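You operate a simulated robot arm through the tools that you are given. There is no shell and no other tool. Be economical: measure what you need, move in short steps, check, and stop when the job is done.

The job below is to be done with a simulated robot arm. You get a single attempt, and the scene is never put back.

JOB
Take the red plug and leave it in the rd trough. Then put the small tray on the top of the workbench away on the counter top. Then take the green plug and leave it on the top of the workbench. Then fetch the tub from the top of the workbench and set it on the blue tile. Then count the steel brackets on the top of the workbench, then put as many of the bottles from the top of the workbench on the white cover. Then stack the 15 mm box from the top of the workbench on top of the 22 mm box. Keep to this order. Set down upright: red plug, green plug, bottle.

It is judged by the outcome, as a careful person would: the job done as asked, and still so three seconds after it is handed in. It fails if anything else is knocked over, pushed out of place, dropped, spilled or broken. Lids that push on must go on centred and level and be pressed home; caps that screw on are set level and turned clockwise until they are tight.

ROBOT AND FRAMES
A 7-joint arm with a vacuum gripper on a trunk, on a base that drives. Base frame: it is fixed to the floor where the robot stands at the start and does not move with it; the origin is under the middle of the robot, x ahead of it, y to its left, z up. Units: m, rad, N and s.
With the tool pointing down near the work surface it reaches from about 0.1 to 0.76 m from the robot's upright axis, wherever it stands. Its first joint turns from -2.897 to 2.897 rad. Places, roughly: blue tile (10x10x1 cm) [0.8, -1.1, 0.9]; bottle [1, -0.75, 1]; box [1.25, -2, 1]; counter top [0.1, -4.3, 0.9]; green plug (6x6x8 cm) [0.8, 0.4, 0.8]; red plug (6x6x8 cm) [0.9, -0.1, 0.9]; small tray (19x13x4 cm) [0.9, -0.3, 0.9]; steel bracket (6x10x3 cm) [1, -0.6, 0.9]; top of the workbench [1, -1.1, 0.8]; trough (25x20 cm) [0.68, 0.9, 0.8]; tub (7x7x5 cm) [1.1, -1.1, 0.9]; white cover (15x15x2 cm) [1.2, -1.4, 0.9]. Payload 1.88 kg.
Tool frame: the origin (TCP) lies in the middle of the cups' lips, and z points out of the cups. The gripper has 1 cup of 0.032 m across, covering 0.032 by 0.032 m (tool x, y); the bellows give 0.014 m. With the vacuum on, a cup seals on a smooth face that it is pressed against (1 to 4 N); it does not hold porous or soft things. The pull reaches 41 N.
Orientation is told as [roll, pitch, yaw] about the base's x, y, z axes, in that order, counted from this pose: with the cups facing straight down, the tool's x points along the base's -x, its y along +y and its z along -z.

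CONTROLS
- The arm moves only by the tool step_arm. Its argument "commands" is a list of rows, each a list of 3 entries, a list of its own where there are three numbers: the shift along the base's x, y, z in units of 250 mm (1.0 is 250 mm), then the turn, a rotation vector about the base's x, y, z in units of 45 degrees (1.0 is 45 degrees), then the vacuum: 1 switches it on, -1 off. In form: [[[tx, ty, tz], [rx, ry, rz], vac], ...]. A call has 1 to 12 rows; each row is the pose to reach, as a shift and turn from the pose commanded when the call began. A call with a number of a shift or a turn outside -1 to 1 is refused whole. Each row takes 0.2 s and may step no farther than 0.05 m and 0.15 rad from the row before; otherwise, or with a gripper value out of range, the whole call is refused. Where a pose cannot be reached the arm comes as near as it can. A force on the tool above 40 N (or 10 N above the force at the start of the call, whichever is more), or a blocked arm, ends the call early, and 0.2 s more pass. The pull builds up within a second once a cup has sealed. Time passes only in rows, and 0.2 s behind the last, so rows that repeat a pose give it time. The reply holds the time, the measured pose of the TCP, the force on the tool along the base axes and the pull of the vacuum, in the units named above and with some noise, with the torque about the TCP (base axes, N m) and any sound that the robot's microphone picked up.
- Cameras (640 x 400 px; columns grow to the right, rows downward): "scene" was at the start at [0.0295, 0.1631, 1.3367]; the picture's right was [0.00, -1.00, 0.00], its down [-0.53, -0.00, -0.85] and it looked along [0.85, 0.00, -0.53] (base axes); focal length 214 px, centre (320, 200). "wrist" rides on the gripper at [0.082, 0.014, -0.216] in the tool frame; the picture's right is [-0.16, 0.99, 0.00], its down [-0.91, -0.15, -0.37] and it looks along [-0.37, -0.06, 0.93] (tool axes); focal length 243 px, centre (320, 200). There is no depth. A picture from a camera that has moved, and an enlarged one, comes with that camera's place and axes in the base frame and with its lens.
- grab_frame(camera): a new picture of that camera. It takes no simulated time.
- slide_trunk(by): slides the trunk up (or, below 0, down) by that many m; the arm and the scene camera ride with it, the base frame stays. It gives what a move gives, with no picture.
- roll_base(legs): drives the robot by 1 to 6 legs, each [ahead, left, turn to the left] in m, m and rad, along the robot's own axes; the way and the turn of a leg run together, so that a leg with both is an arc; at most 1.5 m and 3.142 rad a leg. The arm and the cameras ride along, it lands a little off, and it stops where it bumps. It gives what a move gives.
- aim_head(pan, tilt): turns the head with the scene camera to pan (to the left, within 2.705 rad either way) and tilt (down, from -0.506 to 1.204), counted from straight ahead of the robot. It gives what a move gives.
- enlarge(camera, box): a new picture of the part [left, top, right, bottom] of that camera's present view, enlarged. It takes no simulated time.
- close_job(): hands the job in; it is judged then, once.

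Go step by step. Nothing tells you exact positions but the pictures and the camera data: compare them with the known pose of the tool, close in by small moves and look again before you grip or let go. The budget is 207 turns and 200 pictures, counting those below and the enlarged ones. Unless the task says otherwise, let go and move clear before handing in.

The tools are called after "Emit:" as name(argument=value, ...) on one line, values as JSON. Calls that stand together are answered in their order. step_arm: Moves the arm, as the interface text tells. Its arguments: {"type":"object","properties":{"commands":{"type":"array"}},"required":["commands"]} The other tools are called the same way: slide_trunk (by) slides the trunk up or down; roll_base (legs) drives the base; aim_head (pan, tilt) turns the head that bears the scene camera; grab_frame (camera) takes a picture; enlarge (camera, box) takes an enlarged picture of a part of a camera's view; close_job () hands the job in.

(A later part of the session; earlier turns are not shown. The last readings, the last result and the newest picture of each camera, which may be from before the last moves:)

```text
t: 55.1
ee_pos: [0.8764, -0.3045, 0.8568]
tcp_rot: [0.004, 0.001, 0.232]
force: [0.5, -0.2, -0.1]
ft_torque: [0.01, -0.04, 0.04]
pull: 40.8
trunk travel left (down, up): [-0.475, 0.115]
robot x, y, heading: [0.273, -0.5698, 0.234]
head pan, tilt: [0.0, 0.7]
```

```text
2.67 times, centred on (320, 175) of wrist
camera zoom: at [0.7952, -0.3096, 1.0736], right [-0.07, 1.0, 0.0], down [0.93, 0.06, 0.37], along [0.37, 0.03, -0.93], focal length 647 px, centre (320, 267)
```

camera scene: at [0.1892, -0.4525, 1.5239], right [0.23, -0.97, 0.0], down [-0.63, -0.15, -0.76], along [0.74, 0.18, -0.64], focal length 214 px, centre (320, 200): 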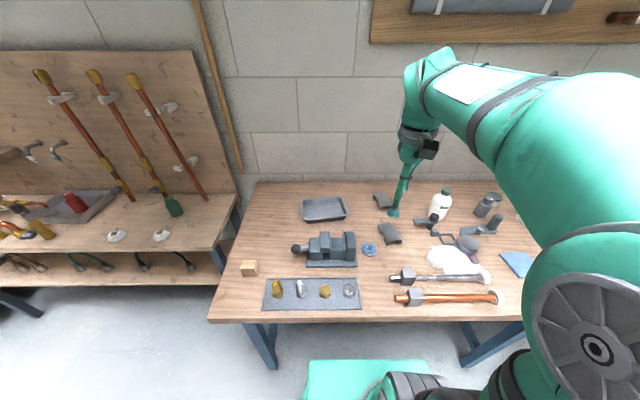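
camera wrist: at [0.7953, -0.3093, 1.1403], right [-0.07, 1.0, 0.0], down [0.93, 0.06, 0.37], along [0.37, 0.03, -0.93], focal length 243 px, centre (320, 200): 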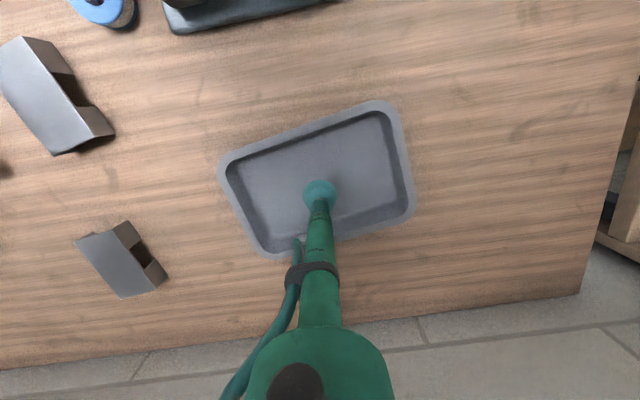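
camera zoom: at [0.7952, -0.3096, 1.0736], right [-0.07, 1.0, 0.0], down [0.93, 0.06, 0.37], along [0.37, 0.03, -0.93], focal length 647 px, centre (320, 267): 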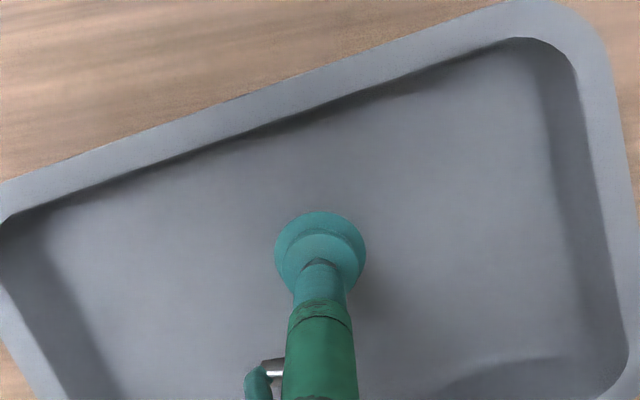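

Sealed on the tray. I'll lift it straight up, pull it in, and look along the route to the counter.

Emit:
step_arm(commands=[[[0, 0, 0.05], [0, 0, 0], 1], [[0, 0, 0.2], [0, 0, 0], 1], [[0, 0, 0.38], [0, 0, 0], 1], [[0, 0, 0.56], [0, 0, 0], 1], [[0, 0, 0.74], [0, 0, 0], 1], [[0, 0, 0.9], [0, 0, 0], 1]])

Emit:
aim_head(pan=-1.4, tilt=0.35)

Emit:
grab_frame(camera="scene")

Emit:
grab_frame(camera="wrist")

```text
t: 56.5
ee_pos: [0.8751, -0.3041, 1.0808]
tcp_rot: [0.002, 0.005, 0.233]
force: [-0.5, 0.5, -1.0]
ft_torque: [0.0, 0.03, 0.01]
pull: 40.5
trunk travel left (down, up): [-0.475, 0.115]
robot x, y, heading: [0.271, -0.5685, 0.232]
head pan, tilt: [0.0, 0.7]
```

```text
t: 58.0
ee_pos: [0.8759, -0.3044, 1.0804]
tcp_rot: [0.002, 0.001, 0.232]
force: [0.5, -0.3, -0.9]
ft_torque: [0.04, 0.04, 0.02]
pull: 41.0
trunk travel left (down, up): [-0.475, 0.115]
robot x, y, heading: [0.2745, -0.5696, 0.236]
head pan, tilt: [-1.4, 0.351]
```

```text
162 pictures are left
camera scene: at [0.2139, -0.5105, 1.5553], right [-0.92, -0.39, 0.0], down [-0.14, 0.32, -0.94], along [0.37, -0.86, -0.34], focal length 214 px, centre (320, 200)
```

scene: 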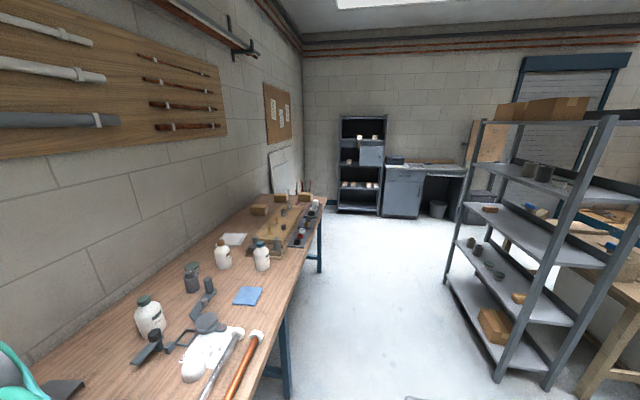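

```text
161 pictures are left
camera wrist: at [0.7939, -0.3095, 1.2981], right [-0.07, 1.0, 0.0], down [0.93, 0.06, 0.37], along [0.37, 0.03, -0.93], focal length 243 px, centre (320, 200)
```

wrist: 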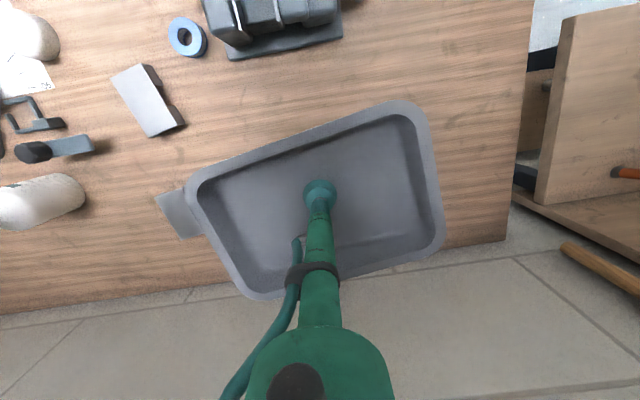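

The counter is the grey cabinet and desk at the far wall, past the end of the workbench. I'll raise and retract the tray, back into the aisle, turn right and drive down it.

Emit:
step_arm(commands=[[[0, 0, 0.18], [0, 0, 0], 1], [[-0.13, -0.11, 0.24], [0, 0, 0], 1], [[-0.26, -0.22, 0.24], [0, 0, 0], 1], [[-0.39, -0.34, 0.24], [0, 0, 0], 1], [[-0.52, -0.45, 0.24], [0, 0, 0], 1], [[-0.65, -0.56, 0.24], [0, 0, 0], 1], [[-0.77, -0.675, 0.24], [0, 0, 0], 1]])

Emit:
roll_base(legs=[[-0.35, 0, 0], [0, 0, -1.57]])

Emit:
aim_head(pan=0.0, tilt=0.45)

Emit:
grab_frame(camera="scene")

```text
t: 59.6
ee_pos: [0.6838, -0.4729, 1.1442]
tcp_rot: [0.002, 0.002, 0.231]
force: [0.3, -1.0, -1.4]
ft_torque: [-0.01, 0.07, -0.02]
pull: 40.8
trunk travel left (down, up): [-0.475, 0.115]
robot x, y, heading: [0.2746, -0.5726, 0.232]
head pan, tilt: [-1.4, 0.351]
```

```text
t: 65.7
ee_pos: [0.0409, -1.0595, 1.1436]
tcp_rot: [0.003, 0.002, -1.324]
force: [0.3, 0.1, -1.5]
ft_torque: [0.0, -0.01, 0.0]
pull: 40.7
trunk travel left (down, up): [-0.475, 0.115]
robot x, y, heading: [-0.0615, -0.6499, -1.321]
head pan, tilt: [-1.4, 0.351]
```

```text
t: 67.2
ee_pos: [0.0407, -1.0599, 1.1444]
tcp_rot: [0.002, 0.002, -1.324]
force: [0.1, 0.7, -2.0]
ft_torque: [0.01, -0.01, 0.01]
pull: 40.8
trunk travel left (down, up): [-0.475, 0.115]
robot x, y, heading: [-0.063, -0.6507, -1.321]
head pan, tilt: [0.0, 0.45]
```

```text
160 pictures are left
camera scene: at [0.1036, -0.6421, 1.5461], right [-0.97, -0.24, 0.0], down [-0.11, 0.42, -0.9], along [0.22, -0.87, -0.44], focal length 214 px, centre (320, 200)
```

scene: 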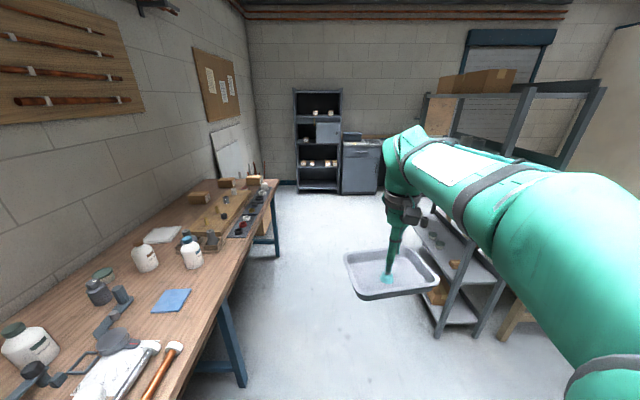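

The aisle is clear. Driving ahead.

Emit:
roll_base(legs=[[1.5, 0, 0], [0.75, 0, 0]])

Emit:
aim_head(pan=-0.1, tilt=0.6)

Emit:
grab_frame(camera="scene")

Emit:
grab_frame(camera="wrist")

```text
t: 78.4
ee_pos: [0.6149, -3.2493, 1.1427]
tcp_rot: [0.002, 0.002, -1.316]
force: [0.9, -0.6, -1.2]
ft_torque: [-0.01, 0.02, 0.01]
pull: 41.1
trunk travel left (down, up): [-0.475, 0.115]
robot x, y, heading: [0.5093, -2.8405, -1.315]
head pan, tilt: [0.0, 0.45]
```

```text
t: 79.1
ee_pos: [0.6131, -3.2489, 1.1437]
tcp_rot: [0.001, 0.003, -1.319]
force: [-0.6, -0.5, -2.1]
ft_torque: [0.01, 0.02, -0.01]
pull: 40.5
trunk travel left (down, up): [-0.475, 0.115]
robot x, y, heading: [0.5055, -2.8382, -1.315]
head pan, tilt: [-0.099, 0.6]
```

```text
159 pictures are left
camera scene: at [0.6654, -2.8291, 1.5326], right [-0.99, -0.15, 0.0], down [-0.09, 0.56, -0.83], along [0.13, -0.82, -0.56], focal length 214 px, centre (320, 200)
```

scene: 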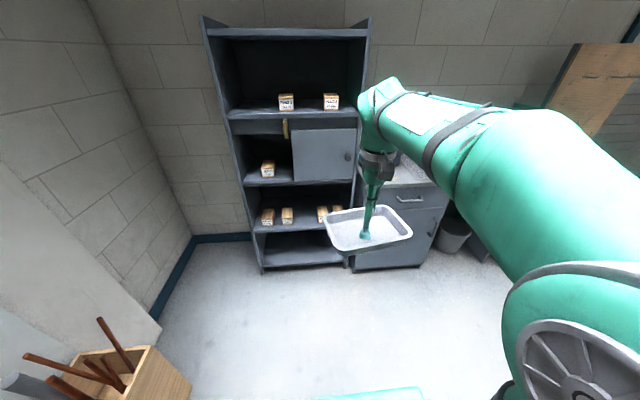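

```text
158 pictures are left
camera wrist: at [0.6073, -3.1666, 1.3602], right [1.0, 0.09, 0.0], down [0.08, -0.92, 0.37], along [0.03, -0.37, -0.93], focal length 243 px, centre (320, 200)
```

wrist: 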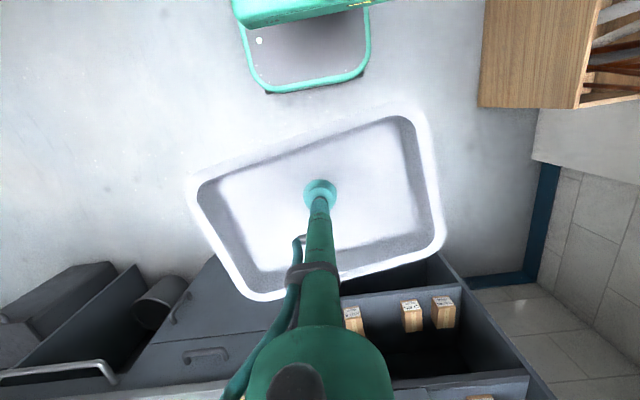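

The cabinet with the counter top is ahead on the right, and the tall shelf is on its left. I'll go ahead a little, then strafe right in front of the counter.

Emit:
roll_base(legs=[[0.33, 0, 0], [0, -0.5, 0]])

Emit:
grab_frame(camera="scene")

Emit:
grab_frame(camera="wrist")

```text
t: 83.8
ee_pos: [0.2191, -3.695, 1.1431]
tcp_rot: [0.002, 0.001, -1.316]
force: [-0.7, 0.5, -1.3]
ft_torque: [0.0, 0.02, -0.01]
pull: 40.7
trunk travel left (down, up): [-0.475, 0.115]
robot x, y, heading: [0.1152, -3.286, -1.315]
head pan, tilt: [-0.099, 0.6]
```

```text
157 pictures are left
camera scene: at [0.2693, -3.2751, 1.5325], right [-0.99, -0.16, 0.0], down [-0.09, 0.56, -0.83], along [0.13, -0.81, -0.56], focal length 214 px, centre (320, 200)
```

scene: 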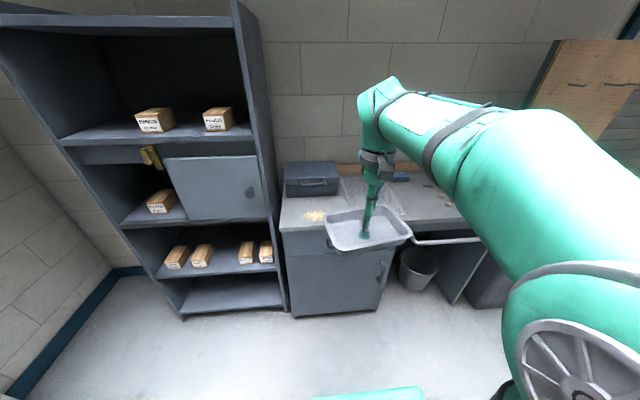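

```text
156 pictures are left
camera wrist: at [0.212, -3.6127, 1.3602], right [1.0, 0.09, 0.0], down [0.08, -0.92, 0.37], along [0.03, -0.37, -0.93], focal length 243 px, centre (320, 200)
```

wrist: 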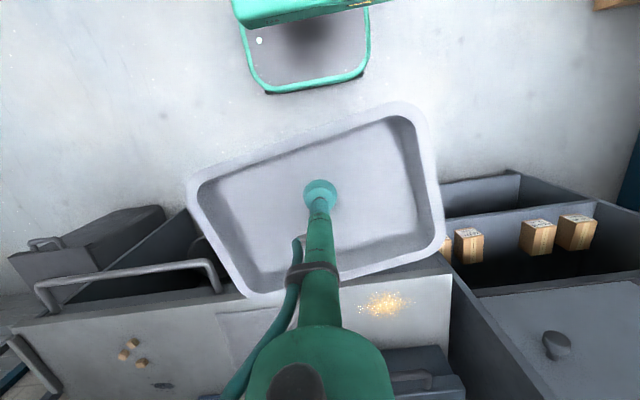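

The counter has a toolbox, a sheet, a patch of crumbs and some small bits on it. I'll look closely for a free spot.

Emit:
enlarge(camera="scene", box=[270, 150, 510, 300])

Emit:
enlarge(camera="wrist", box=[0, 200, 320, 400])

Emit:
aim_head(pan=-0.35, tilt=0.6)

Emit:
grab_frame(camera="scene")

```text
2.67 times, centred on (390, 225) of scene
camera zoom: at [0.2693, -3.2751, 1.5325], right [-0.99, -0.16, 0.0], down [-0.09, 0.56, -0.83], along [0.13, -0.81, -0.56], focal length 572 px, centre (133, 133)
```

zoom: 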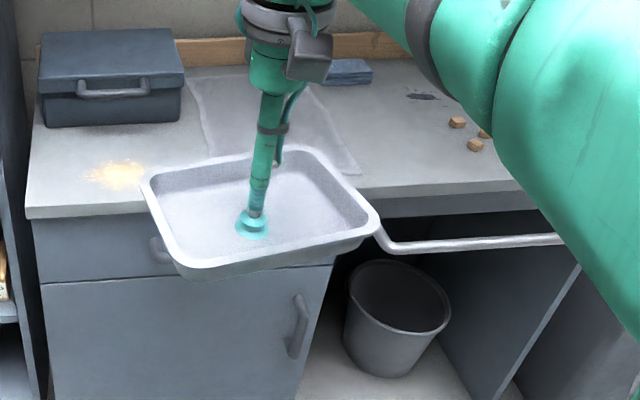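

```text
2.00 times, centred on (160, 300) of wrist
camera zoom: at [0.212, -3.6127, 1.3602], right [1.0, 0.09, 0.0], down [0.08, -0.92, 0.37], along [0.03, -0.37, -0.93], focal length 485 px, centre (640, 0)
```

zoom: 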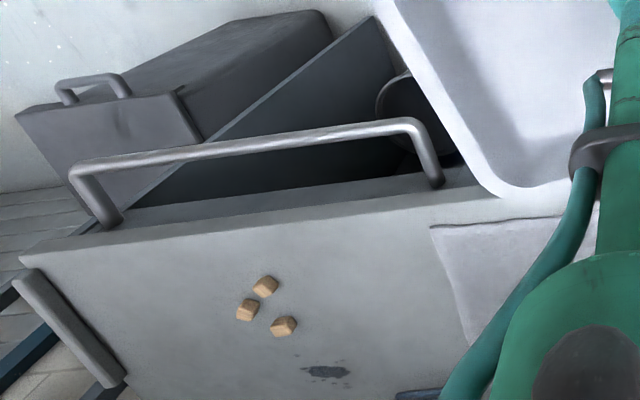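

```text
t: 84.5
ee_pos: [0.218, -3.6946, 1.1429]
tcp_rot: [0.0, 0.002, -1.316]
force: [-0.4, -1.1, -1.4]
ft_torque: [-0.02, -0.04, 0.01]
pull: 40.8
trunk travel left (down, up): [-0.475, 0.115]
robot x, y, heading: [0.115, -3.288, -1.316]
head pan, tilt: [-0.351, 0.6]
```

```text
153 pictures are left
camera scene: at [0.2472, -3.2758, 1.5325], right [-1.0, 0.09, 0.0], down [0.05, 0.56, -0.83], along [-0.08, -0.82, -0.56], focal length 214 px, centre (320, 200)
```

scene: 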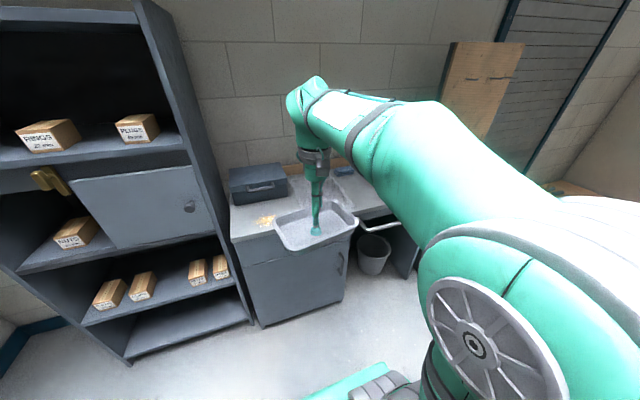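

There's a free area between the sheet and the wooden bits, centred at about (-0.10, -4.18). I'll roll ahead and right to bring it into reach.

Emit:
roll_base(legs=[[0, -0.2, 0], [0.2, 0, 0]])

Emit:
aim_head(pan=-0.1, tilt=0.75)

Emit:
grab_frame(camera="scene")

Emit:
grab_frame(camera="wrist")

```text
t: 87.3
ee_pos: [0.0756, -3.9413, 1.1426]
tcp_rot: [0.001, 0.004, -1.322]
force: [-0.2, -0.6, -1.3]
ft_torque: [0.02, 0.0, 0.01]
pull: 40.8
trunk travel left (down, up): [-0.475, 0.115]
robot x, y, heading: [-0.0278, -3.5318, -1.322]
head pan, tilt: [-0.351, 0.6]
```

```text
t: 88.1
ee_pos: [0.0746, -3.9405, 1.1418]
tcp_rot: [0.002, 0.004, -1.322]
force: [0.3, 1.2, -1.0]
ft_torque: [0.02, -0.02, 0.01]
pull: 40.5
trunk travel left (down, up): [-0.475, 0.115]
robot x, y, heading: [-0.0293, -3.5306, -1.322]
head pan, tilt: [-0.099, 0.75]
```

```text
152 pictures are left
camera scene: at [0.1267, -3.5151, 1.5197], right [-0.99, -0.15, 0.0], down [-0.1, 0.67, -0.73], along [0.11, -0.72, -0.68], focal length 214 px, centre (320, 200)
```

scene: 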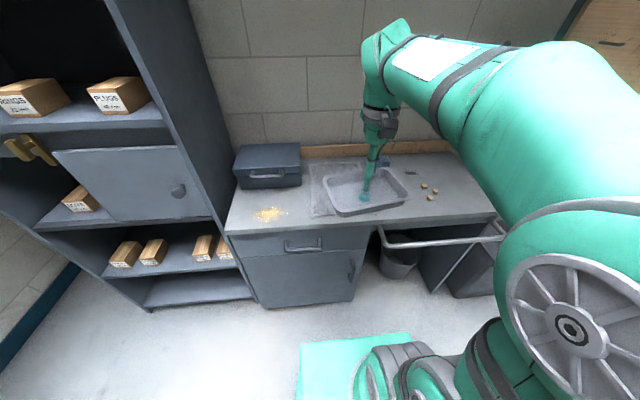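

```text
151 pictures are left
camera wrist: at [0.0682, -3.8579, 1.36], right [1.0, 0.08, 0.0], down [0.08, -0.93, 0.37], along [0.03, -0.37, -0.93], focal length 243 px, centre (320, 200)
```

wrist: 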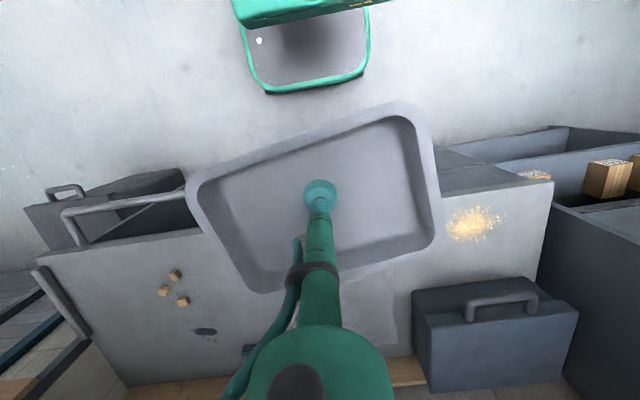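

The counter's height is about 0.91 and the bits are at (-0.23, -4.24). I'll move the tray over the free spot, turning it a little to lie parallel to the edge.

Emit:
step_arm(commands=[[[-0.11, -0.15, 0], [0, 0, -0.05], 1], [[-0.22, -0.29, 0], [0, 0, -0.1], 1], [[-0.33, -0.43, 0], [0, 0, -0.15], 1], [[-0.44, -0.58, 0], [0, 0, -0.2], 1], [[-0.55, -0.72, 0], [0, 0, -0.22], 1], [[-0.64, -0.86, -0.1], [0, 0, -0.22], 1], [[-0.66, -0.98, -0.2], [0, 0, -0.22], 1]])

Emit:
grab_frame(camera="scene")

Emit:
grab_frame(camera="wrist")

```text
t: 89.7
ee_pos: [-0.0889, -4.1862, 1.0939]
tcp_rot: [0.002, 0.003, -1.496]
force: [-0.1, 0.1, -1.6]
ft_torque: [0.0, 0.0, 0.02]
pull: 40.9
trunk travel left (down, up): [-0.475, 0.115]
robot x, y, heading: [-0.0291, -3.5279, -1.322]
head pan, tilt: [-0.099, 0.75]
```

```text
150 pictures are left
camera scene: at [0.1265, -3.5154, 1.5197], right [-0.99, -0.15, 0.0], down [-0.1, 0.67, -0.73], along [0.11, -0.72, -0.68], focal length 214 px, centre (320, 200)
```

scene: 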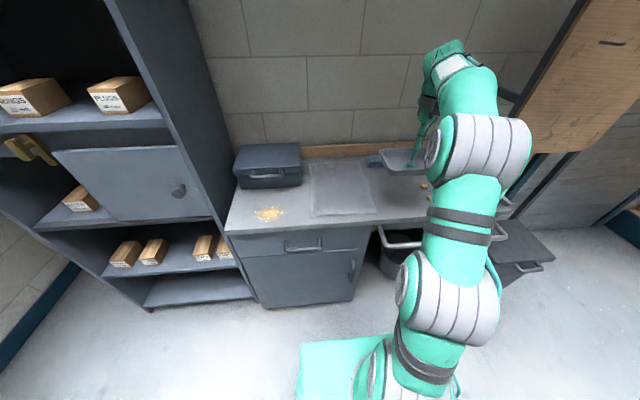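

```text
149 pictures are left
camera wrist: at [-0.0824, -4.103, 1.311], right [1.0, -0.09, 0.0], down [-0.08, -0.92, 0.37], along [-0.03, -0.37, -0.93], focal length 243 px, centre (320, 200)
```

wrist: 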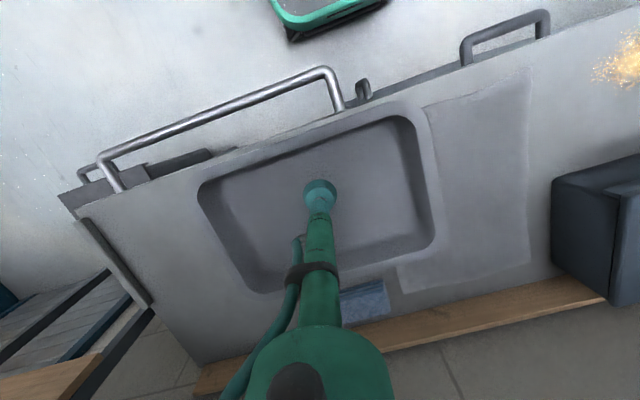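

The tray will lie clear of the bits and just beside the sheet. I'll go 2 cm deeper and lower it.

Emit:
step_arm(commands=[[[0, -0.07, -0.05], [0, 0, 0], 1], [[0, -0.07, -0.22], [0, 0, 0], 1], [[0, -0.07, -0.4], [0, 0, 0], 1], [[0, -0.07, -0.56], [0, 0, 0], 1], [[0, -0.07, -0.62], [0, 0, 0], 1]])

Emit:
grab_frame(camera="wrist")

```text
t: 90.9
ee_pos: [-0.0899, -4.2033, 0.9374]
tcp_rot: [0.003, 0.004, -1.495]
force: [0.7, -0.1, -0.9]
ft_torque: [0.0, -0.01, 0.02]
pull: 40.0
trunk travel left (down, up): [-0.475, 0.115]
robot x, y, heading: [-0.0311, -3.5271, -1.317]
head pan, tilt: [-0.099, 0.75]
```

```text
148 pictures are left
camera wrist: at [-0.0828, -4.1198, 1.1542], right [1.0, -0.09, 0.0], down [-0.08, -0.92, 0.37], along [-0.03, -0.37, -0.93], focal length 243 px, centre (320, 200)
```

wrist: 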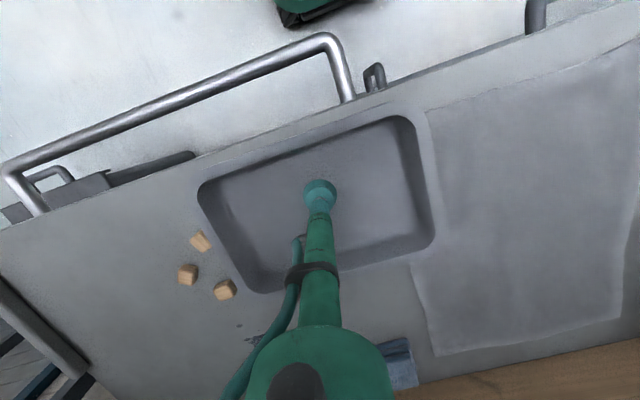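

The bits are near the tray's corner; I'll shift 1 cm away from them and lower gently.

Emit:
step_arm(commands=[[[0.04, 0.01, 0], [0, 0, 0], 1], [[0.04, 0.01, -0.03], [0, 0, 0], 1], [[0.04, 0.01, -0.06], [0, 0, 0], 1], [[0.04, 0.01, -0.07], [0, 0, 0], 1]])

Emit:
grab_frame(camera="wrist")

```text
t: 91.9
ee_pos: [-0.0798, -4.2005, 0.9208]
tcp_rot: [0.002, 0.002, -1.494]
force: [0.0, -1.3, -0.9]
ft_torque: [0.03, -0.02, -0.01]
pull: 40.8
trunk travel left (down, up): [-0.475, 0.115]
robot x, y, heading: [-0.0284, -3.5319, -1.324]
head pan, tilt: [-0.099, 0.75]
```

```text
147 pictures are left
camera wrist: at [-0.0727, -4.1185, 1.1371], right [1.0, -0.09, 0.0], down [-0.08, -0.92, 0.37], along [-0.03, -0.37, -0.93], focal length 243 px, centre (320, 200)
```

wrist: 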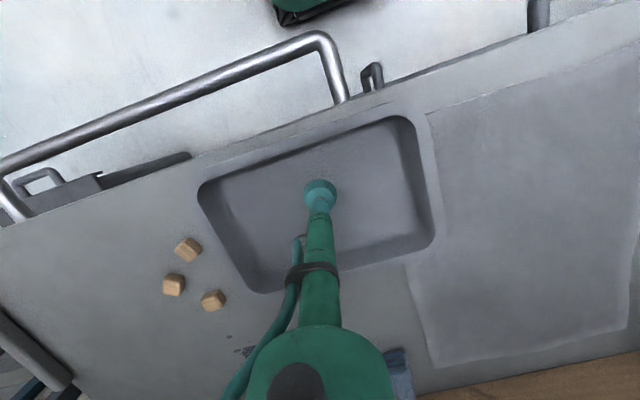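

Emit:
step_arm(commands=[[[0, 0, -0.015], [0, 0, 0], 1], [[0, 0, -0.03], [0, 0, 0], 1], [[0, 0, -0.04], [0, 0, 0], 1]])

```text
t: 92.7
ee_pos: [-0.0799, -4.2017, 0.9095]
tcp_rot: [0.0, 0.002, -1.495]
force: [0.2, 0.3, -2.0]
ft_torque: [0.03, 0.02, 0.02]
pull: 40.8
trunk travel left (down, up): [-0.475, 0.115]
robot x, y, heading: [-0.0268, -3.5299, -1.321]
head pan, tilt: [-0.099, 0.75]
```

No contact yet at 0.91; lowering further in small steps.

Emit:
step_arm(commands=[[[0, 0, -0.015], [0, 0, 0], 1], [[0, 0, -0.03], [0, 0, 0], 1], [[0, 0, -0.03], [0, 0, 0], 1]])

Emit:
grab_frame(camera="wrist")

```text
t: 93.5
ee_pos: [-0.0805, -4.2009, 0.9021]
tcp_rot: [0.0, 0.002, -1.495]
force: [-0.3, -0.1, -1.4]
ft_torque: [0.02, 0.02, -0.03]
pull: 40.6
trunk travel left (down, up): [-0.475, 0.115]
robot x, y, heading: [-0.0284, -3.5318, -1.322]
head pan, tilt: [-0.099, 0.75]
```

```text
146 pictures are left
camera wrist: at [-0.0722, -4.1185, 1.12], right [1.0, -0.09, 0.0], down [-0.08, -0.92, 0.37], along [-0.03, -0.37, -0.93], focal length 243 px, centre (320, 200)
```

wrist: 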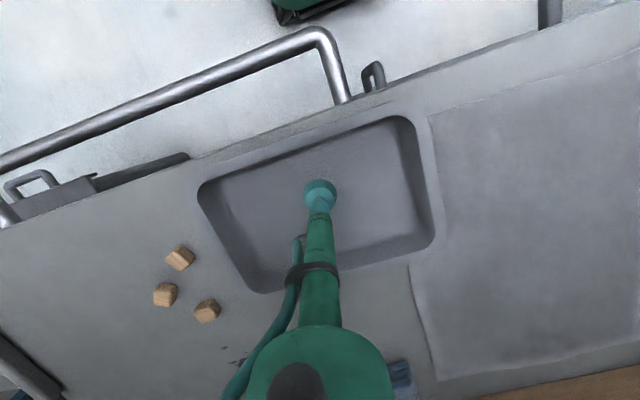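

Emit:
step_arm(commands=[[[0, 0, -0.012], [0, 0, 0], 1], [[0, 0, -0.024], [0, 0, 0], 1], [[0, 0, -0.032], [0, 0, 0], 1]])

```text
t: 94.3
ee_pos: [-0.0796, -4.2005, 0.894]
tcp_rot: [-0.001, 0.001, -1.496]
force: [0.2, -0.5, -1.7]
ft_torque: [0.04, -0.01, -0.01]
pull: 40.6
trunk travel left (down, up): [-0.475, 0.115]
robot x, y, heading: [-0.0286, -3.53, -1.322]
head pan, tilt: [-0.099, 0.75]
```

Emit:
step_arm(commands=[[[0, 0, -0.012], [0, 0, 0], 1], [[0, 0, -0.024], [0, 0, 0], 1], [[0, 0, -0.036], [0, 0, 0], 1]])

Emit:
grab_frame(camera="wrist")

```text
t: 95.1
ee_pos: [-0.0807, -4.1995, 0.8876]
tcp_rot: [0.002, 0.002, -1.496]
force: [-0.1, -0.8, 3.1]
ft_torque: [-0.02, -0.33, -0.01]
pull: 41.2
trunk travel left (down, up): [-0.475, 0.115]
robot x, y, heading: [-0.0318, -3.5312, -1.319]
head pan, tilt: [-0.099, 0.75]
```

```text
145 pictures are left
camera wrist: at [-0.0724, -4.1171, 1.1045], right [1.0, -0.09, 0.0], down [-0.08, -0.92, 0.37], along [-0.03, -0.37, -0.93], focal length 243 px, centre (320, 200)
```

wrist: 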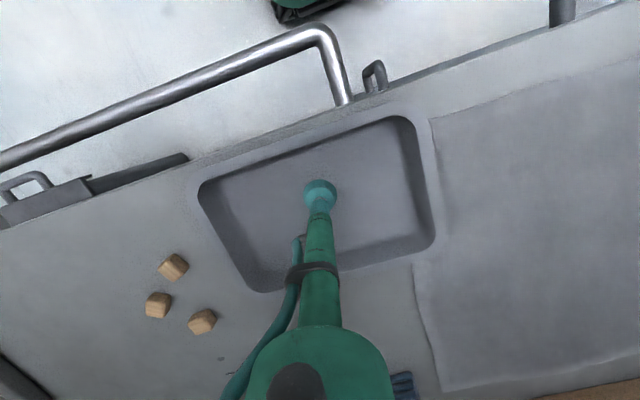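

Contact. I'll lower 1 mm more, release and lift.

Emit:
step_arm(commands=[[[0, 0, -0.004], [0, 0, 0], 1], [[0, 0, -0.004], [0, 0, 0], -1], [[0, 0, -0.004], [0, 0, 0], -1], [[0, 0, -0.004], [0, 0, 0], -1], [[0, 0, -0.004], [0, 0, 0], -1], [[0, 0, 0.03], [0, 0, 0], -1], [[0, 0, 0.12], [0, 0, 0], -1], [[0, 0, 0.3], [0, 0, 0], -1], [[0, 0, 0.48], [0, 0, 0], -1], [[0, 0, 0.66], [0, 0, 0], -1], [[0, 0, 0.84], [0, 0, 0], -1]])

Emit:
grab_frame(camera="wrist")

```text
t: 97.5
ee_pos: [-0.0811, -4.1994, 1.0935]
tcp_rot: [0.0, 0.002, -1.493]
force: [0.9, -0.4, 0.4]
ft_torque: [0.01, -0.02, -0.06]
pull: 0.0
trunk travel left (down, up): [-0.475, 0.115]
robot x, y, heading: [-0.0326, -3.5296, -1.321]
head pan, tilt: [-0.099, 0.75]
```

```text
144 pictures are left
camera wrist: at [-0.0739, -4.118, 1.312], right [1.0, -0.09, 0.0], down [-0.08, -0.92, 0.37], along [-0.03, -0.37, -0.93], focal length 243 px, centre (320, 200)
```

wrist: 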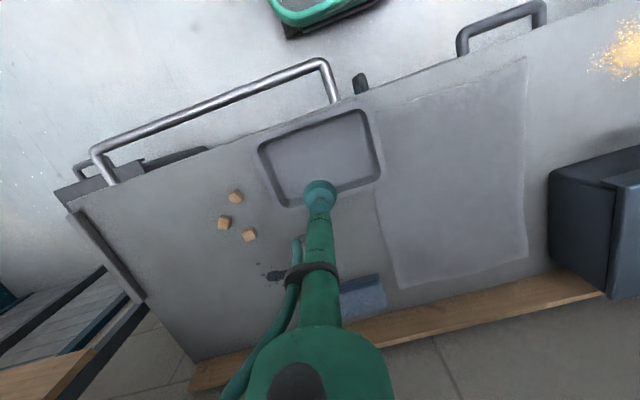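

The tray is down on the counter. Now I'll retract the arm and drive back the way I came.

Emit:
step_arm(commands=[[[0.1, 0.16, 0.1], [0, 0, 0.04], -1], [[0.2, 0.32, 0.2], [0, 0, 0.08], -1], [[0.3, 0.49, 0.2], [0, 0, 0.12], -1], [[0.4, 0.65, 0.2], [0, 0, 0.16], -1], [[0.5, 0.81, 0.2], [0, 0, 0.2], -1], [[0.6, 0.98, 0.2], [0, 0, 0.22], -1]])

Emit:
roll_base(legs=[[-0.2, 0, 0], [0, 0.7, 0], [-1.2, 0, 0], [-1.38, 0, 0]])

Emit:
grab_frame(camera="scene")

```text
refused: row 1 steps farther than a row can; nothing moved
```

```text
t: 114.8
ee_pos: [-0.0781, -1.3033, 1.0938]
tcp_rot: [0.001, 0.003, -1.507]
force: [0.4, -0.6, -0.9]
ft_torque: [-0.04, -0.02, 0.02]
pull: 0.1
trunk travel left (down, up): [-0.475, 0.115]
robot x, y, heading: [-0.0221, -0.6345, -1.334]
head pan, tilt: [-0.099, 0.75]
```

```text
143 pictures are left
camera scene: at [0.1362, -0.6194, 1.5196], right [-0.99, -0.14, 0.0], down [-0.1, 0.68, -0.73], along [0.1, -0.72, -0.68], focal length 214 px, centre (320, 200)
```

scene: 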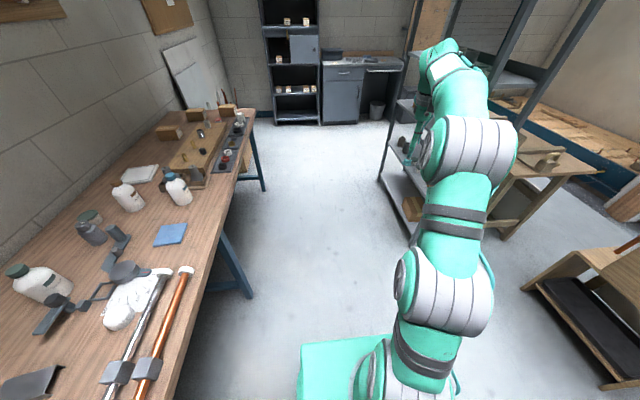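

The arm move was refused as slightly too fast, but the drive went cleanly. I'll retract the arm now, then turn towards the bench.

Emit:
step_arm(commands=[[[0.09, 0.16, 0.04], [0, 0, 0.03], -1], [[0.18, 0.32, 0.08], [0, 0, 0.06], -1], [[0.27, 0.48, 0.12], [0, 0, 0.1], -1], [[0.36, 0.64, 0.16], [0, 0, 0.14], -1], [[0.45, 0.8, 0.2], [0, 0, 0.18], -1], [[0.54, 0.96, 0.2], [0, 0, 0.22], -1]])

Emit:
roll_base(legs=[[0, 0, 1.57]])

Emit:
grab_frame(camera="wrist")

```text
t: 116.2
ee_pos: [0.0541, -1.0626, 1.1461]
tcp_rot: [0.002, 0.003, -1.334]
force: [-0.7, 0.5, -0.1]
ft_torque: [0.01, -0.01, 0.04]
pull: 0.0
trunk travel left (down, up): [-0.475, 0.115]
robot x, y, heading: [-0.0191, -0.6325, -1.33]
head pan, tilt: [-0.099, 0.75]
```

```text
t: 120.4
ee_pos: [0.4081, -0.5572, 1.1449]
tcp_rot: [0.001, 0.002, 0.243]
force: [-0.6, -0.4, -0.7]
ft_torque: [0.02, -0.01, 0.01]
pull: 0.1
trunk travel left (down, up): [-0.475, 0.115]
robot x, y, heading: [-0.0211, -0.6361, 0.244]
head pan, tilt: [-0.099, 0.75]
```

```text
142 pictures are left
camera wrist: at [0.327, -0.5634, 1.3621], right [-0.08, 1.0, 0.0], down [0.93, 0.07, 0.37], along [0.37, 0.03, -0.93], focal length 243 px, centre (320, 200)
```

wrist: 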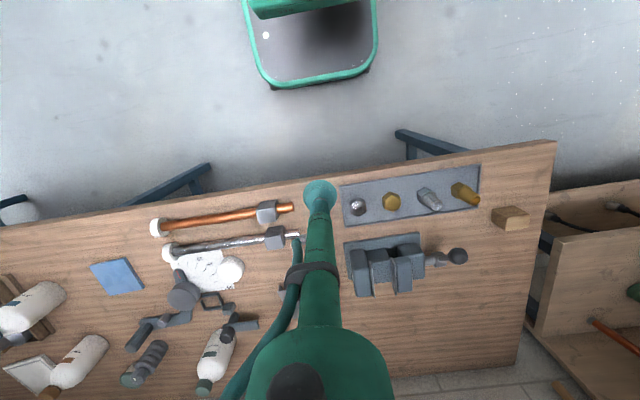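

Now I'll drive left to the left bench in front of the green plug.

Emit:
roll_base(legs=[[0, 0, -0.012], [0, 0.93, 0], [0.36, 0, 0]])

Emit:
aim_head(pan=0.0, tilt=0.75)

Emit:
grab_frame(camera="scene")

Emit:
grab_frame(camera="wrist")

```text
t: 127.5
ee_pos: [0.5547, 0.4052, 1.1453]
tcp_rot: [0.001, 0.003, 0.215]
force: [0.6, -0.1, 0.2]
ft_torque: [-0.01, 0.03, 0.03]
pull: 0.0
trunk travel left (down, up): [-0.475, 0.115]
robot x, y, heading: [0.1232, 0.3394, 0.221]
head pan, tilt: [-0.099, 0.75]
```

```text
t: 128.1
ee_pos: [0.5548, 0.4061, 1.1451]
tcp_rot: [0.002, 0.005, 0.215]
force: [-0.2, 0.0, 0.4]
ft_torque: [-0.04, 0.02, -0.01]
pull: 0.1
trunk travel left (down, up): [-0.475, 0.115]
robot x, y, heading: [0.1222, 0.3428, 0.215]
head pan, tilt: [0.0, 0.75]
```

```text
141 pictures are left
camera scene: at [0.11, 0.5056, 1.5196], right [0.21, -0.98, 0.0], down [-0.67, -0.15, -0.73], along [0.71, 0.16, -0.68], focal length 214 px, centre (320, 200)
```

scene: 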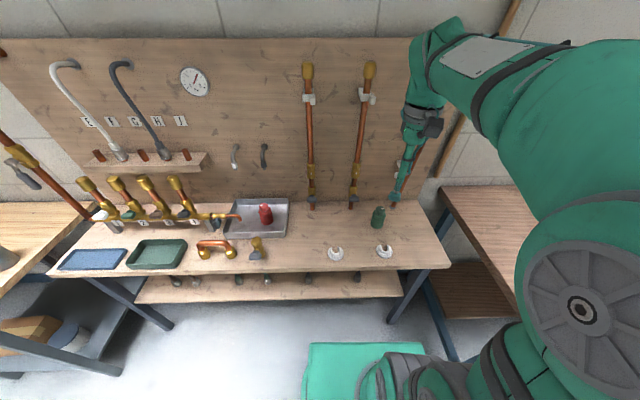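

```text
140 pictures are left
camera wrist: at [0.4719, 0.4021, 1.3621], right [-0.05, 1.0, 0.0], down [0.93, 0.05, 0.37], along [0.37, 0.02, -0.93], focal length 243 px, centre (320, 200)
```

wrist: 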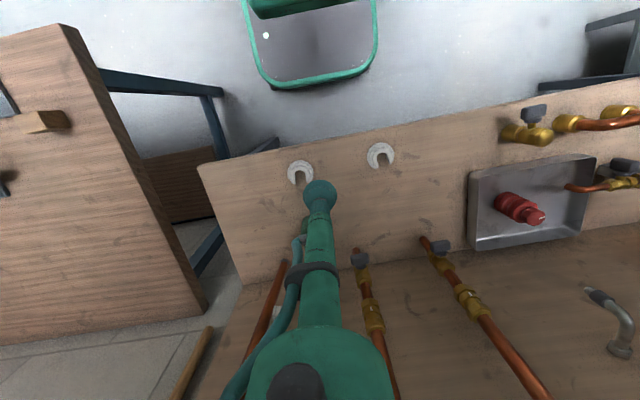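

The green plug is at about (0.76, 0.40). I'll move towards it, keeping clear of the pipes behind.

Emit:
step_arm(commands=[[[0.18, -0.01, -0.06], [0, 0, 0], -1], [[0.36, -0.02, -0.12], [0, 0, 0], -1], [[0.54, -0.03, -0.18], [0, 0, 0], -1], [[0.66, -0.03, -0.28], [0, 0, 0], -1]])

Emit:
enlarge(camera="wrist", box=[160, 100, 480, 300])

Emit:
enlarge(camera="scene", box=[280, 120, 520, 270])

```text
t: 129.1
ee_pos: [0.7196, 0.3977, 1.0742]
tcp_rot: [-0.001, 0.003, 0.214]
force: [0.1, 0.2, 0.1]
ft_torque: [0.03, -0.01, 0.0]
pull: 0.1
trunk travel left (down, up): [-0.475, 0.115]
robot x, y, heading: [0.1244, 0.3429, 0.22]
head pan, tilt: [0.0, 0.75]
```

```text
2.00 times, centred on (320, 200) of wrist
camera zoom: at [0.6371, 0.3941, 1.2914], right [-0.05, 1.0, 0.0], down [0.93, 0.05, 0.37], along [0.37, 0.02, -0.93], focal length 485 px, centre (320, 200)
```

zoom: 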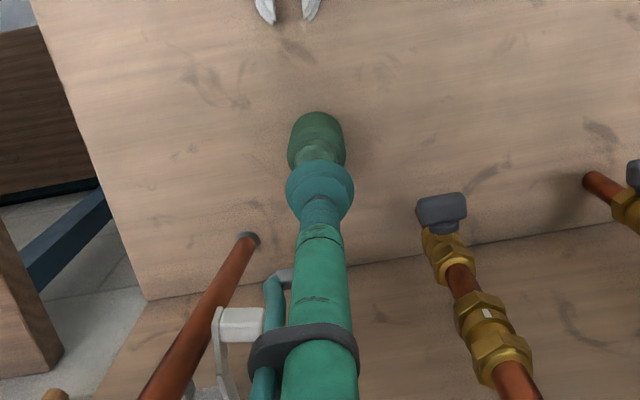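

```text
2.67 times, centred on (400, 195) of scene
camera zoom: at [0.1101, 0.5056, 1.5196], right [0.21, -0.98, 0.0], down [-0.67, -0.15, -0.73], along [0.71, 0.16, -0.68], focal length 572 px, centre (107, 213)
```

zoom: 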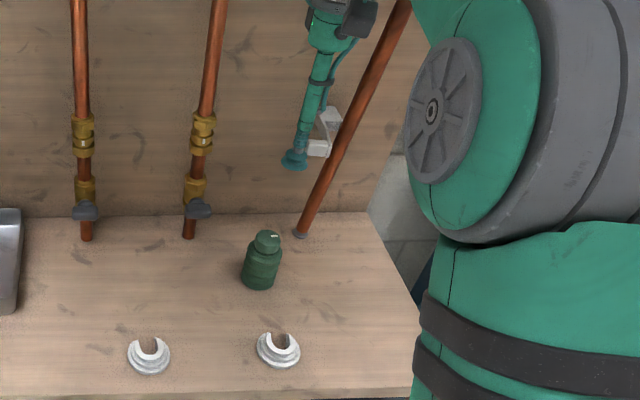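

The plug's top is at about (0.757, 0.399, 0.90). I'll align and come down near it.

Emit:
step_arm(commands=[[[0.075, 0.004, -0.1], [0, 0, 0], -1], [[0.15, 0.005, -0.26], [0, 0, 0], -1], [[0.15, 0.005, -0.42], [0, 0, 0], -1], [[0.15, 0.005, -0.56], [0, 0, 0], -1]])

Emit:
enlarge(camera="wrist", box=[260, 150, 380, 225])

Emit:
enlarge(camera="scene", box=[320, 160, 440, 235])

```text
t: 130.1
ee_pos: [0.7568, 0.3998, 0.935]
tcp_rot: [0.003, 0.002, 0.215]
force: [-0.4, -0.4, -0.1]
ft_torque: [0.02, -0.02, 0.02]
pull: 0.0
trunk travel left (down, up): [-0.475, 0.115]
robot x, y, heading: [0.1232, 0.3449, 0.216]
head pan, tilt: [0.0, 0.75]
```

```text
5.33 times, centred on (320, 188) of wrist
camera zoom: at [0.6744, 0.3956, 1.1521], right [-0.05, 1.0, 0.0], down [0.93, 0.04, 0.37], along [0.37, 0.02, -0.93], focal length 1294 px, centre (320, 267)
```

zoom: 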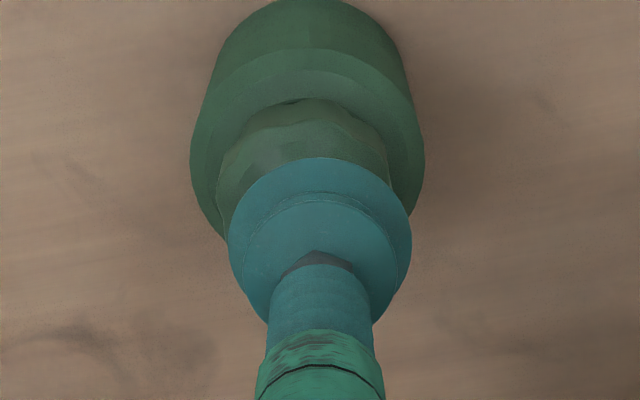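

```text
5.33 times, centred on (380, 198) of scene
camera zoom: at [0.1099, 0.5056, 1.5197], right [0.21, -0.98, 0.0], down [-0.67, -0.15, -0.73], along [0.71, 0.16, -0.68], focal length 1144 px, centre (0, 213)
```

zoom: 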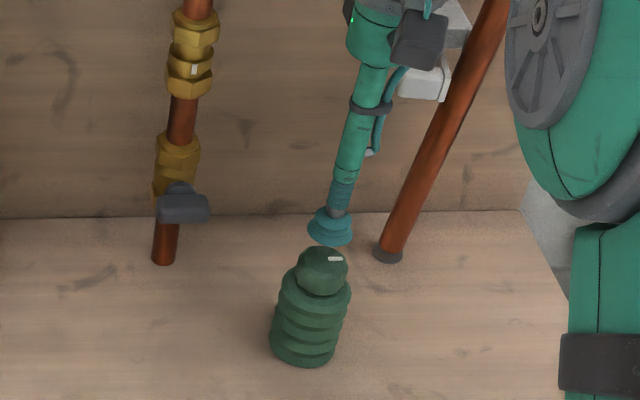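

The cup is about 3.5 mm too far left; I'll correct that and approach.

Emit:
step_arm(commands=[[[0, -0.014, -0.04], [0, 0, 0], -1], [[0, -0.014, -0.08], [0, 0, 0], -1]])

Emit:
enlarge(camera="wrist", box=[260, 150, 380, 225])

Emit:
enlarge(camera="scene", box=[320, 160, 440, 235])

```text
t: 130.7
ee_pos: [0.7554, 0.3961, 0.9138]
tcp_rot: [0.001, 0.003, 0.216]
force: [-0.2, -0.2, -0.4]
ft_torque: [0.0, -0.01, 0.0]
pull: 0.0
trunk travel left (down, up): [-0.475, 0.115]
robot x, y, heading: [0.1194, 0.3402, 0.212]
head pan, tilt: [0.0, 0.75]
```

```text
5.33 times, centred on (320, 188) of wrist
camera zoom: at [0.674, 0.3916, 1.1315], right [-0.05, 1.0, 0.0], down [0.93, 0.05, 0.37], along [0.37, 0.02, -0.93], focal length 1294 px, centre (320, 267)
```

zoom: 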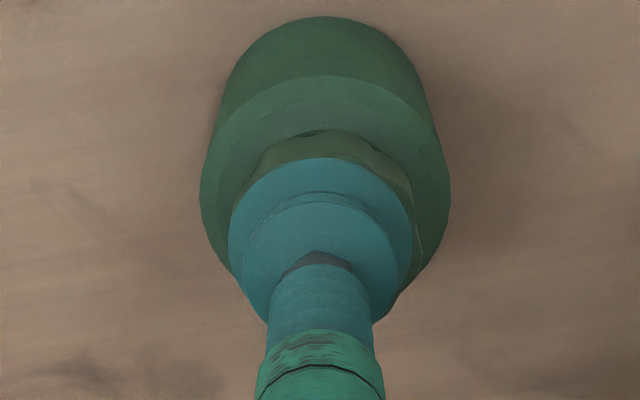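

```text
5.33 times, centred on (380, 198) of scene
camera zoom: at [0.11, 0.5056, 1.5196], right [0.21, -0.98, 0.0], down [-0.67, -0.15, -0.73], along [0.71, 0.16, -0.68], focal length 1144 px, centre (0, 213)
```

zoom: 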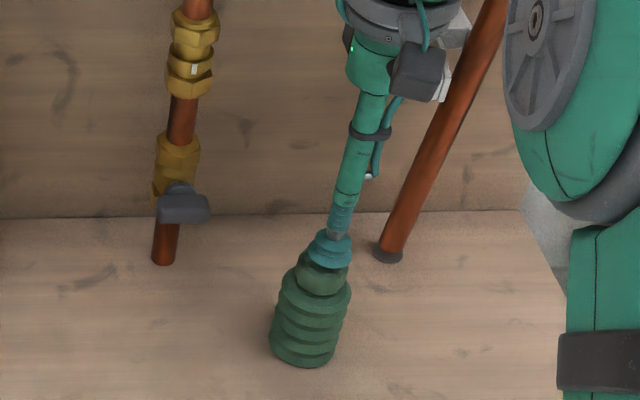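

Aligned. Pressing gently with the vacuum on.

Emit:
step_arm(commands=[[[-0.006, 0.002, -0.03], [0, 0, 0], 1], [[-0.006, 0.002, -0.045], [0, 0, 0], 1], [[-0.006, 0.002, -0.055], [0, 0, 0], 1], [[-0.006, 0.002, -0.055], [0, 0, 0], 1]])

```text
t: 131.7
ee_pos: [0.7545, 0.3962, 0.9006]
tcp_rot: [0.002, 0.003, 0.215]
force: [-0.1, 0.0, 0.0]
ft_torque: [0.04, -0.01, 0.02]
pull: 0.1
trunk travel left (down, up): [-0.475, 0.115]
robot x, y, heading: [0.1237, 0.3401, 0.215]
head pan, tilt: [0.0, 0.75]
```

Emit:
step_arm(commands=[[[0, 0, -0.012], [0, 0, 0], 1], [[0, 0, -0.02], [0, 0, 0], 1], [[0, 0, -0.024], [0, 0, 0], 1], [[0, 0, -0.024], [0, 0, 0], 1], [[0, 0, -0.024], [0, 0, 0], 1]])

```text
t: 132.9
ee_pos: [0.7538, 0.3962, 0.8959]
tcp_rot: [0.002, 0.002, 0.216]
force: [-0.6, -0.6, 1.4]
ft_torque: [0.02, 0.01, -0.01]
pull: 0.1
trunk travel left (down, up): [-0.475, 0.115]
robot x, y, heading: [0.121, 0.3435, 0.215]
head pan, tilt: [0.0, 0.75]
```

Emit:
step_arm(commands=[[[0, 0, -0.006], [0, 0, 0], 1], [[0, 0, -0.01], [0, 0, 0], 1], [[0, 0, -0.01], [0, 0, 0], 1], [[0, 0, -0.01], [0, 0, 0], 1], [[0, 0, -0.01], [0, 0, 0], 1]])

```text
t: 134.1
ee_pos: [0.754, 0.3961, 0.8922]
tcp_rot: [0.0, 0.001, 0.214]
force: [-1.0, 0.5, 3.1]
ft_torque: [0.0, 0.02, -0.01]
pull: 0.1
trunk travel left (down, up): [-0.475, 0.115]
robot x, y, heading: [0.1234, 0.3403, 0.216]
head pan, tilt: [0.0, 0.75]
```

Force is 3 N but there's no seal; perhaps the cup is slightly off the flat. I'll look closely.

Emit:
enlarge(camera="wrist", box=[260, 150, 380, 225])

Emit:
enlarge(camera="scene", box=[350, 190, 414, 230])

```text
5.33 times, centred on (320, 188) of wrist
camera zoom: at [0.6722, 0.3925, 1.1096], right [-0.05, 1.0, 0.0], down [0.93, 0.05, 0.37], along [0.37, 0.02, -0.93], focal length 1294 px, centre (320, 267)
```

zoom: 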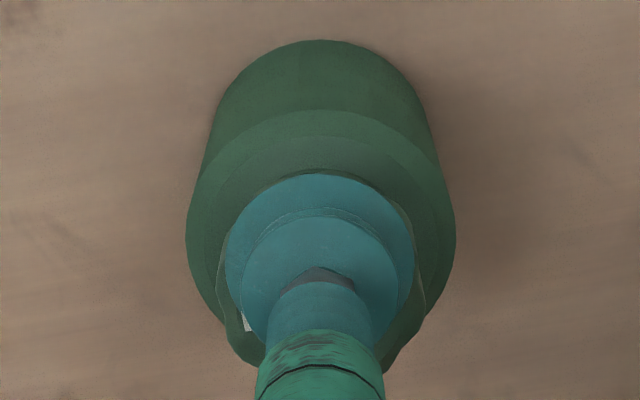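

```text
10.00 times, centred on (382, 210) of scene
camera zoom: at [0.1097, 0.5056, 1.5196], right [0.22, -0.98, 0.0], down [-0.67, -0.15, -0.73], along [0.71, 0.16, -0.68], focal length 2145 px, centre (-300, 100)
```

zoom: 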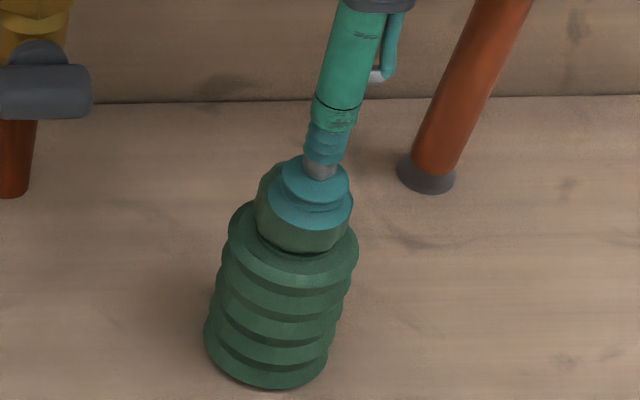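

The cup sits about 3 mm too near me. I'll lift, shift by +3 mm in x and +1.5 mm in y and press again.

Emit:
step_arm(commands=[[[0, 0, 0.03], [0, 0, 0], 1], [[0.013, 0.006, 0.03], [0, 0, 0], 1], [[0.013, 0.006, 0.01], [0, 0, 0], 1], [[0.013, 0.006, 0.0], [0, 0, 0], 1], [[0.013, 0.006, 0.0], [0, 0, 0], 1], [[0.013, 0.006, 0.0], [0, 0, 0], 1]])

Emit:
enlarge(camera="wrist", box=[260, 150, 380, 225])

```text
t: 135.5
ee_pos: [0.7568, 0.3973, 0.8935]
tcp_rot: [0.0, -0.001, 0.215]
force: [-3.9, -4.6, 29.3]
ft_torque: [-0.17, -0.6, -0.11]
pull: 40.8
trunk travel left (down, up): [-0.475, 0.115]
robot x, y, heading: [0.1207, 0.3399, 0.215]
head pan, tilt: [0.0, 0.75]
```

```text
5.33 times, centred on (320, 188) of wrist
camera zoom: at [0.6743, 0.3939, 1.1112], right [-0.05, 1.0, 0.0], down [0.93, 0.04, 0.38], along [0.38, 0.02, -0.93], focal length 1294 px, centre (320, 267)
```

zoom: 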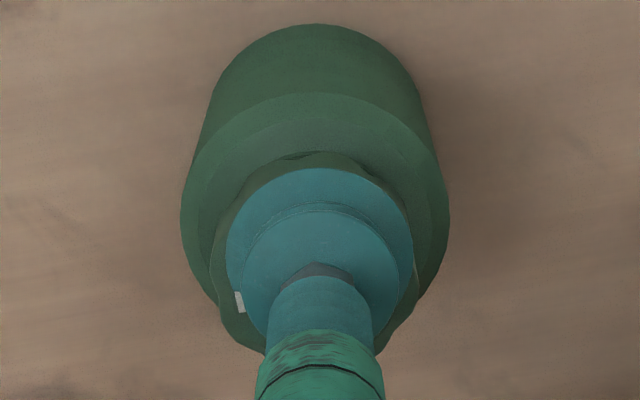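

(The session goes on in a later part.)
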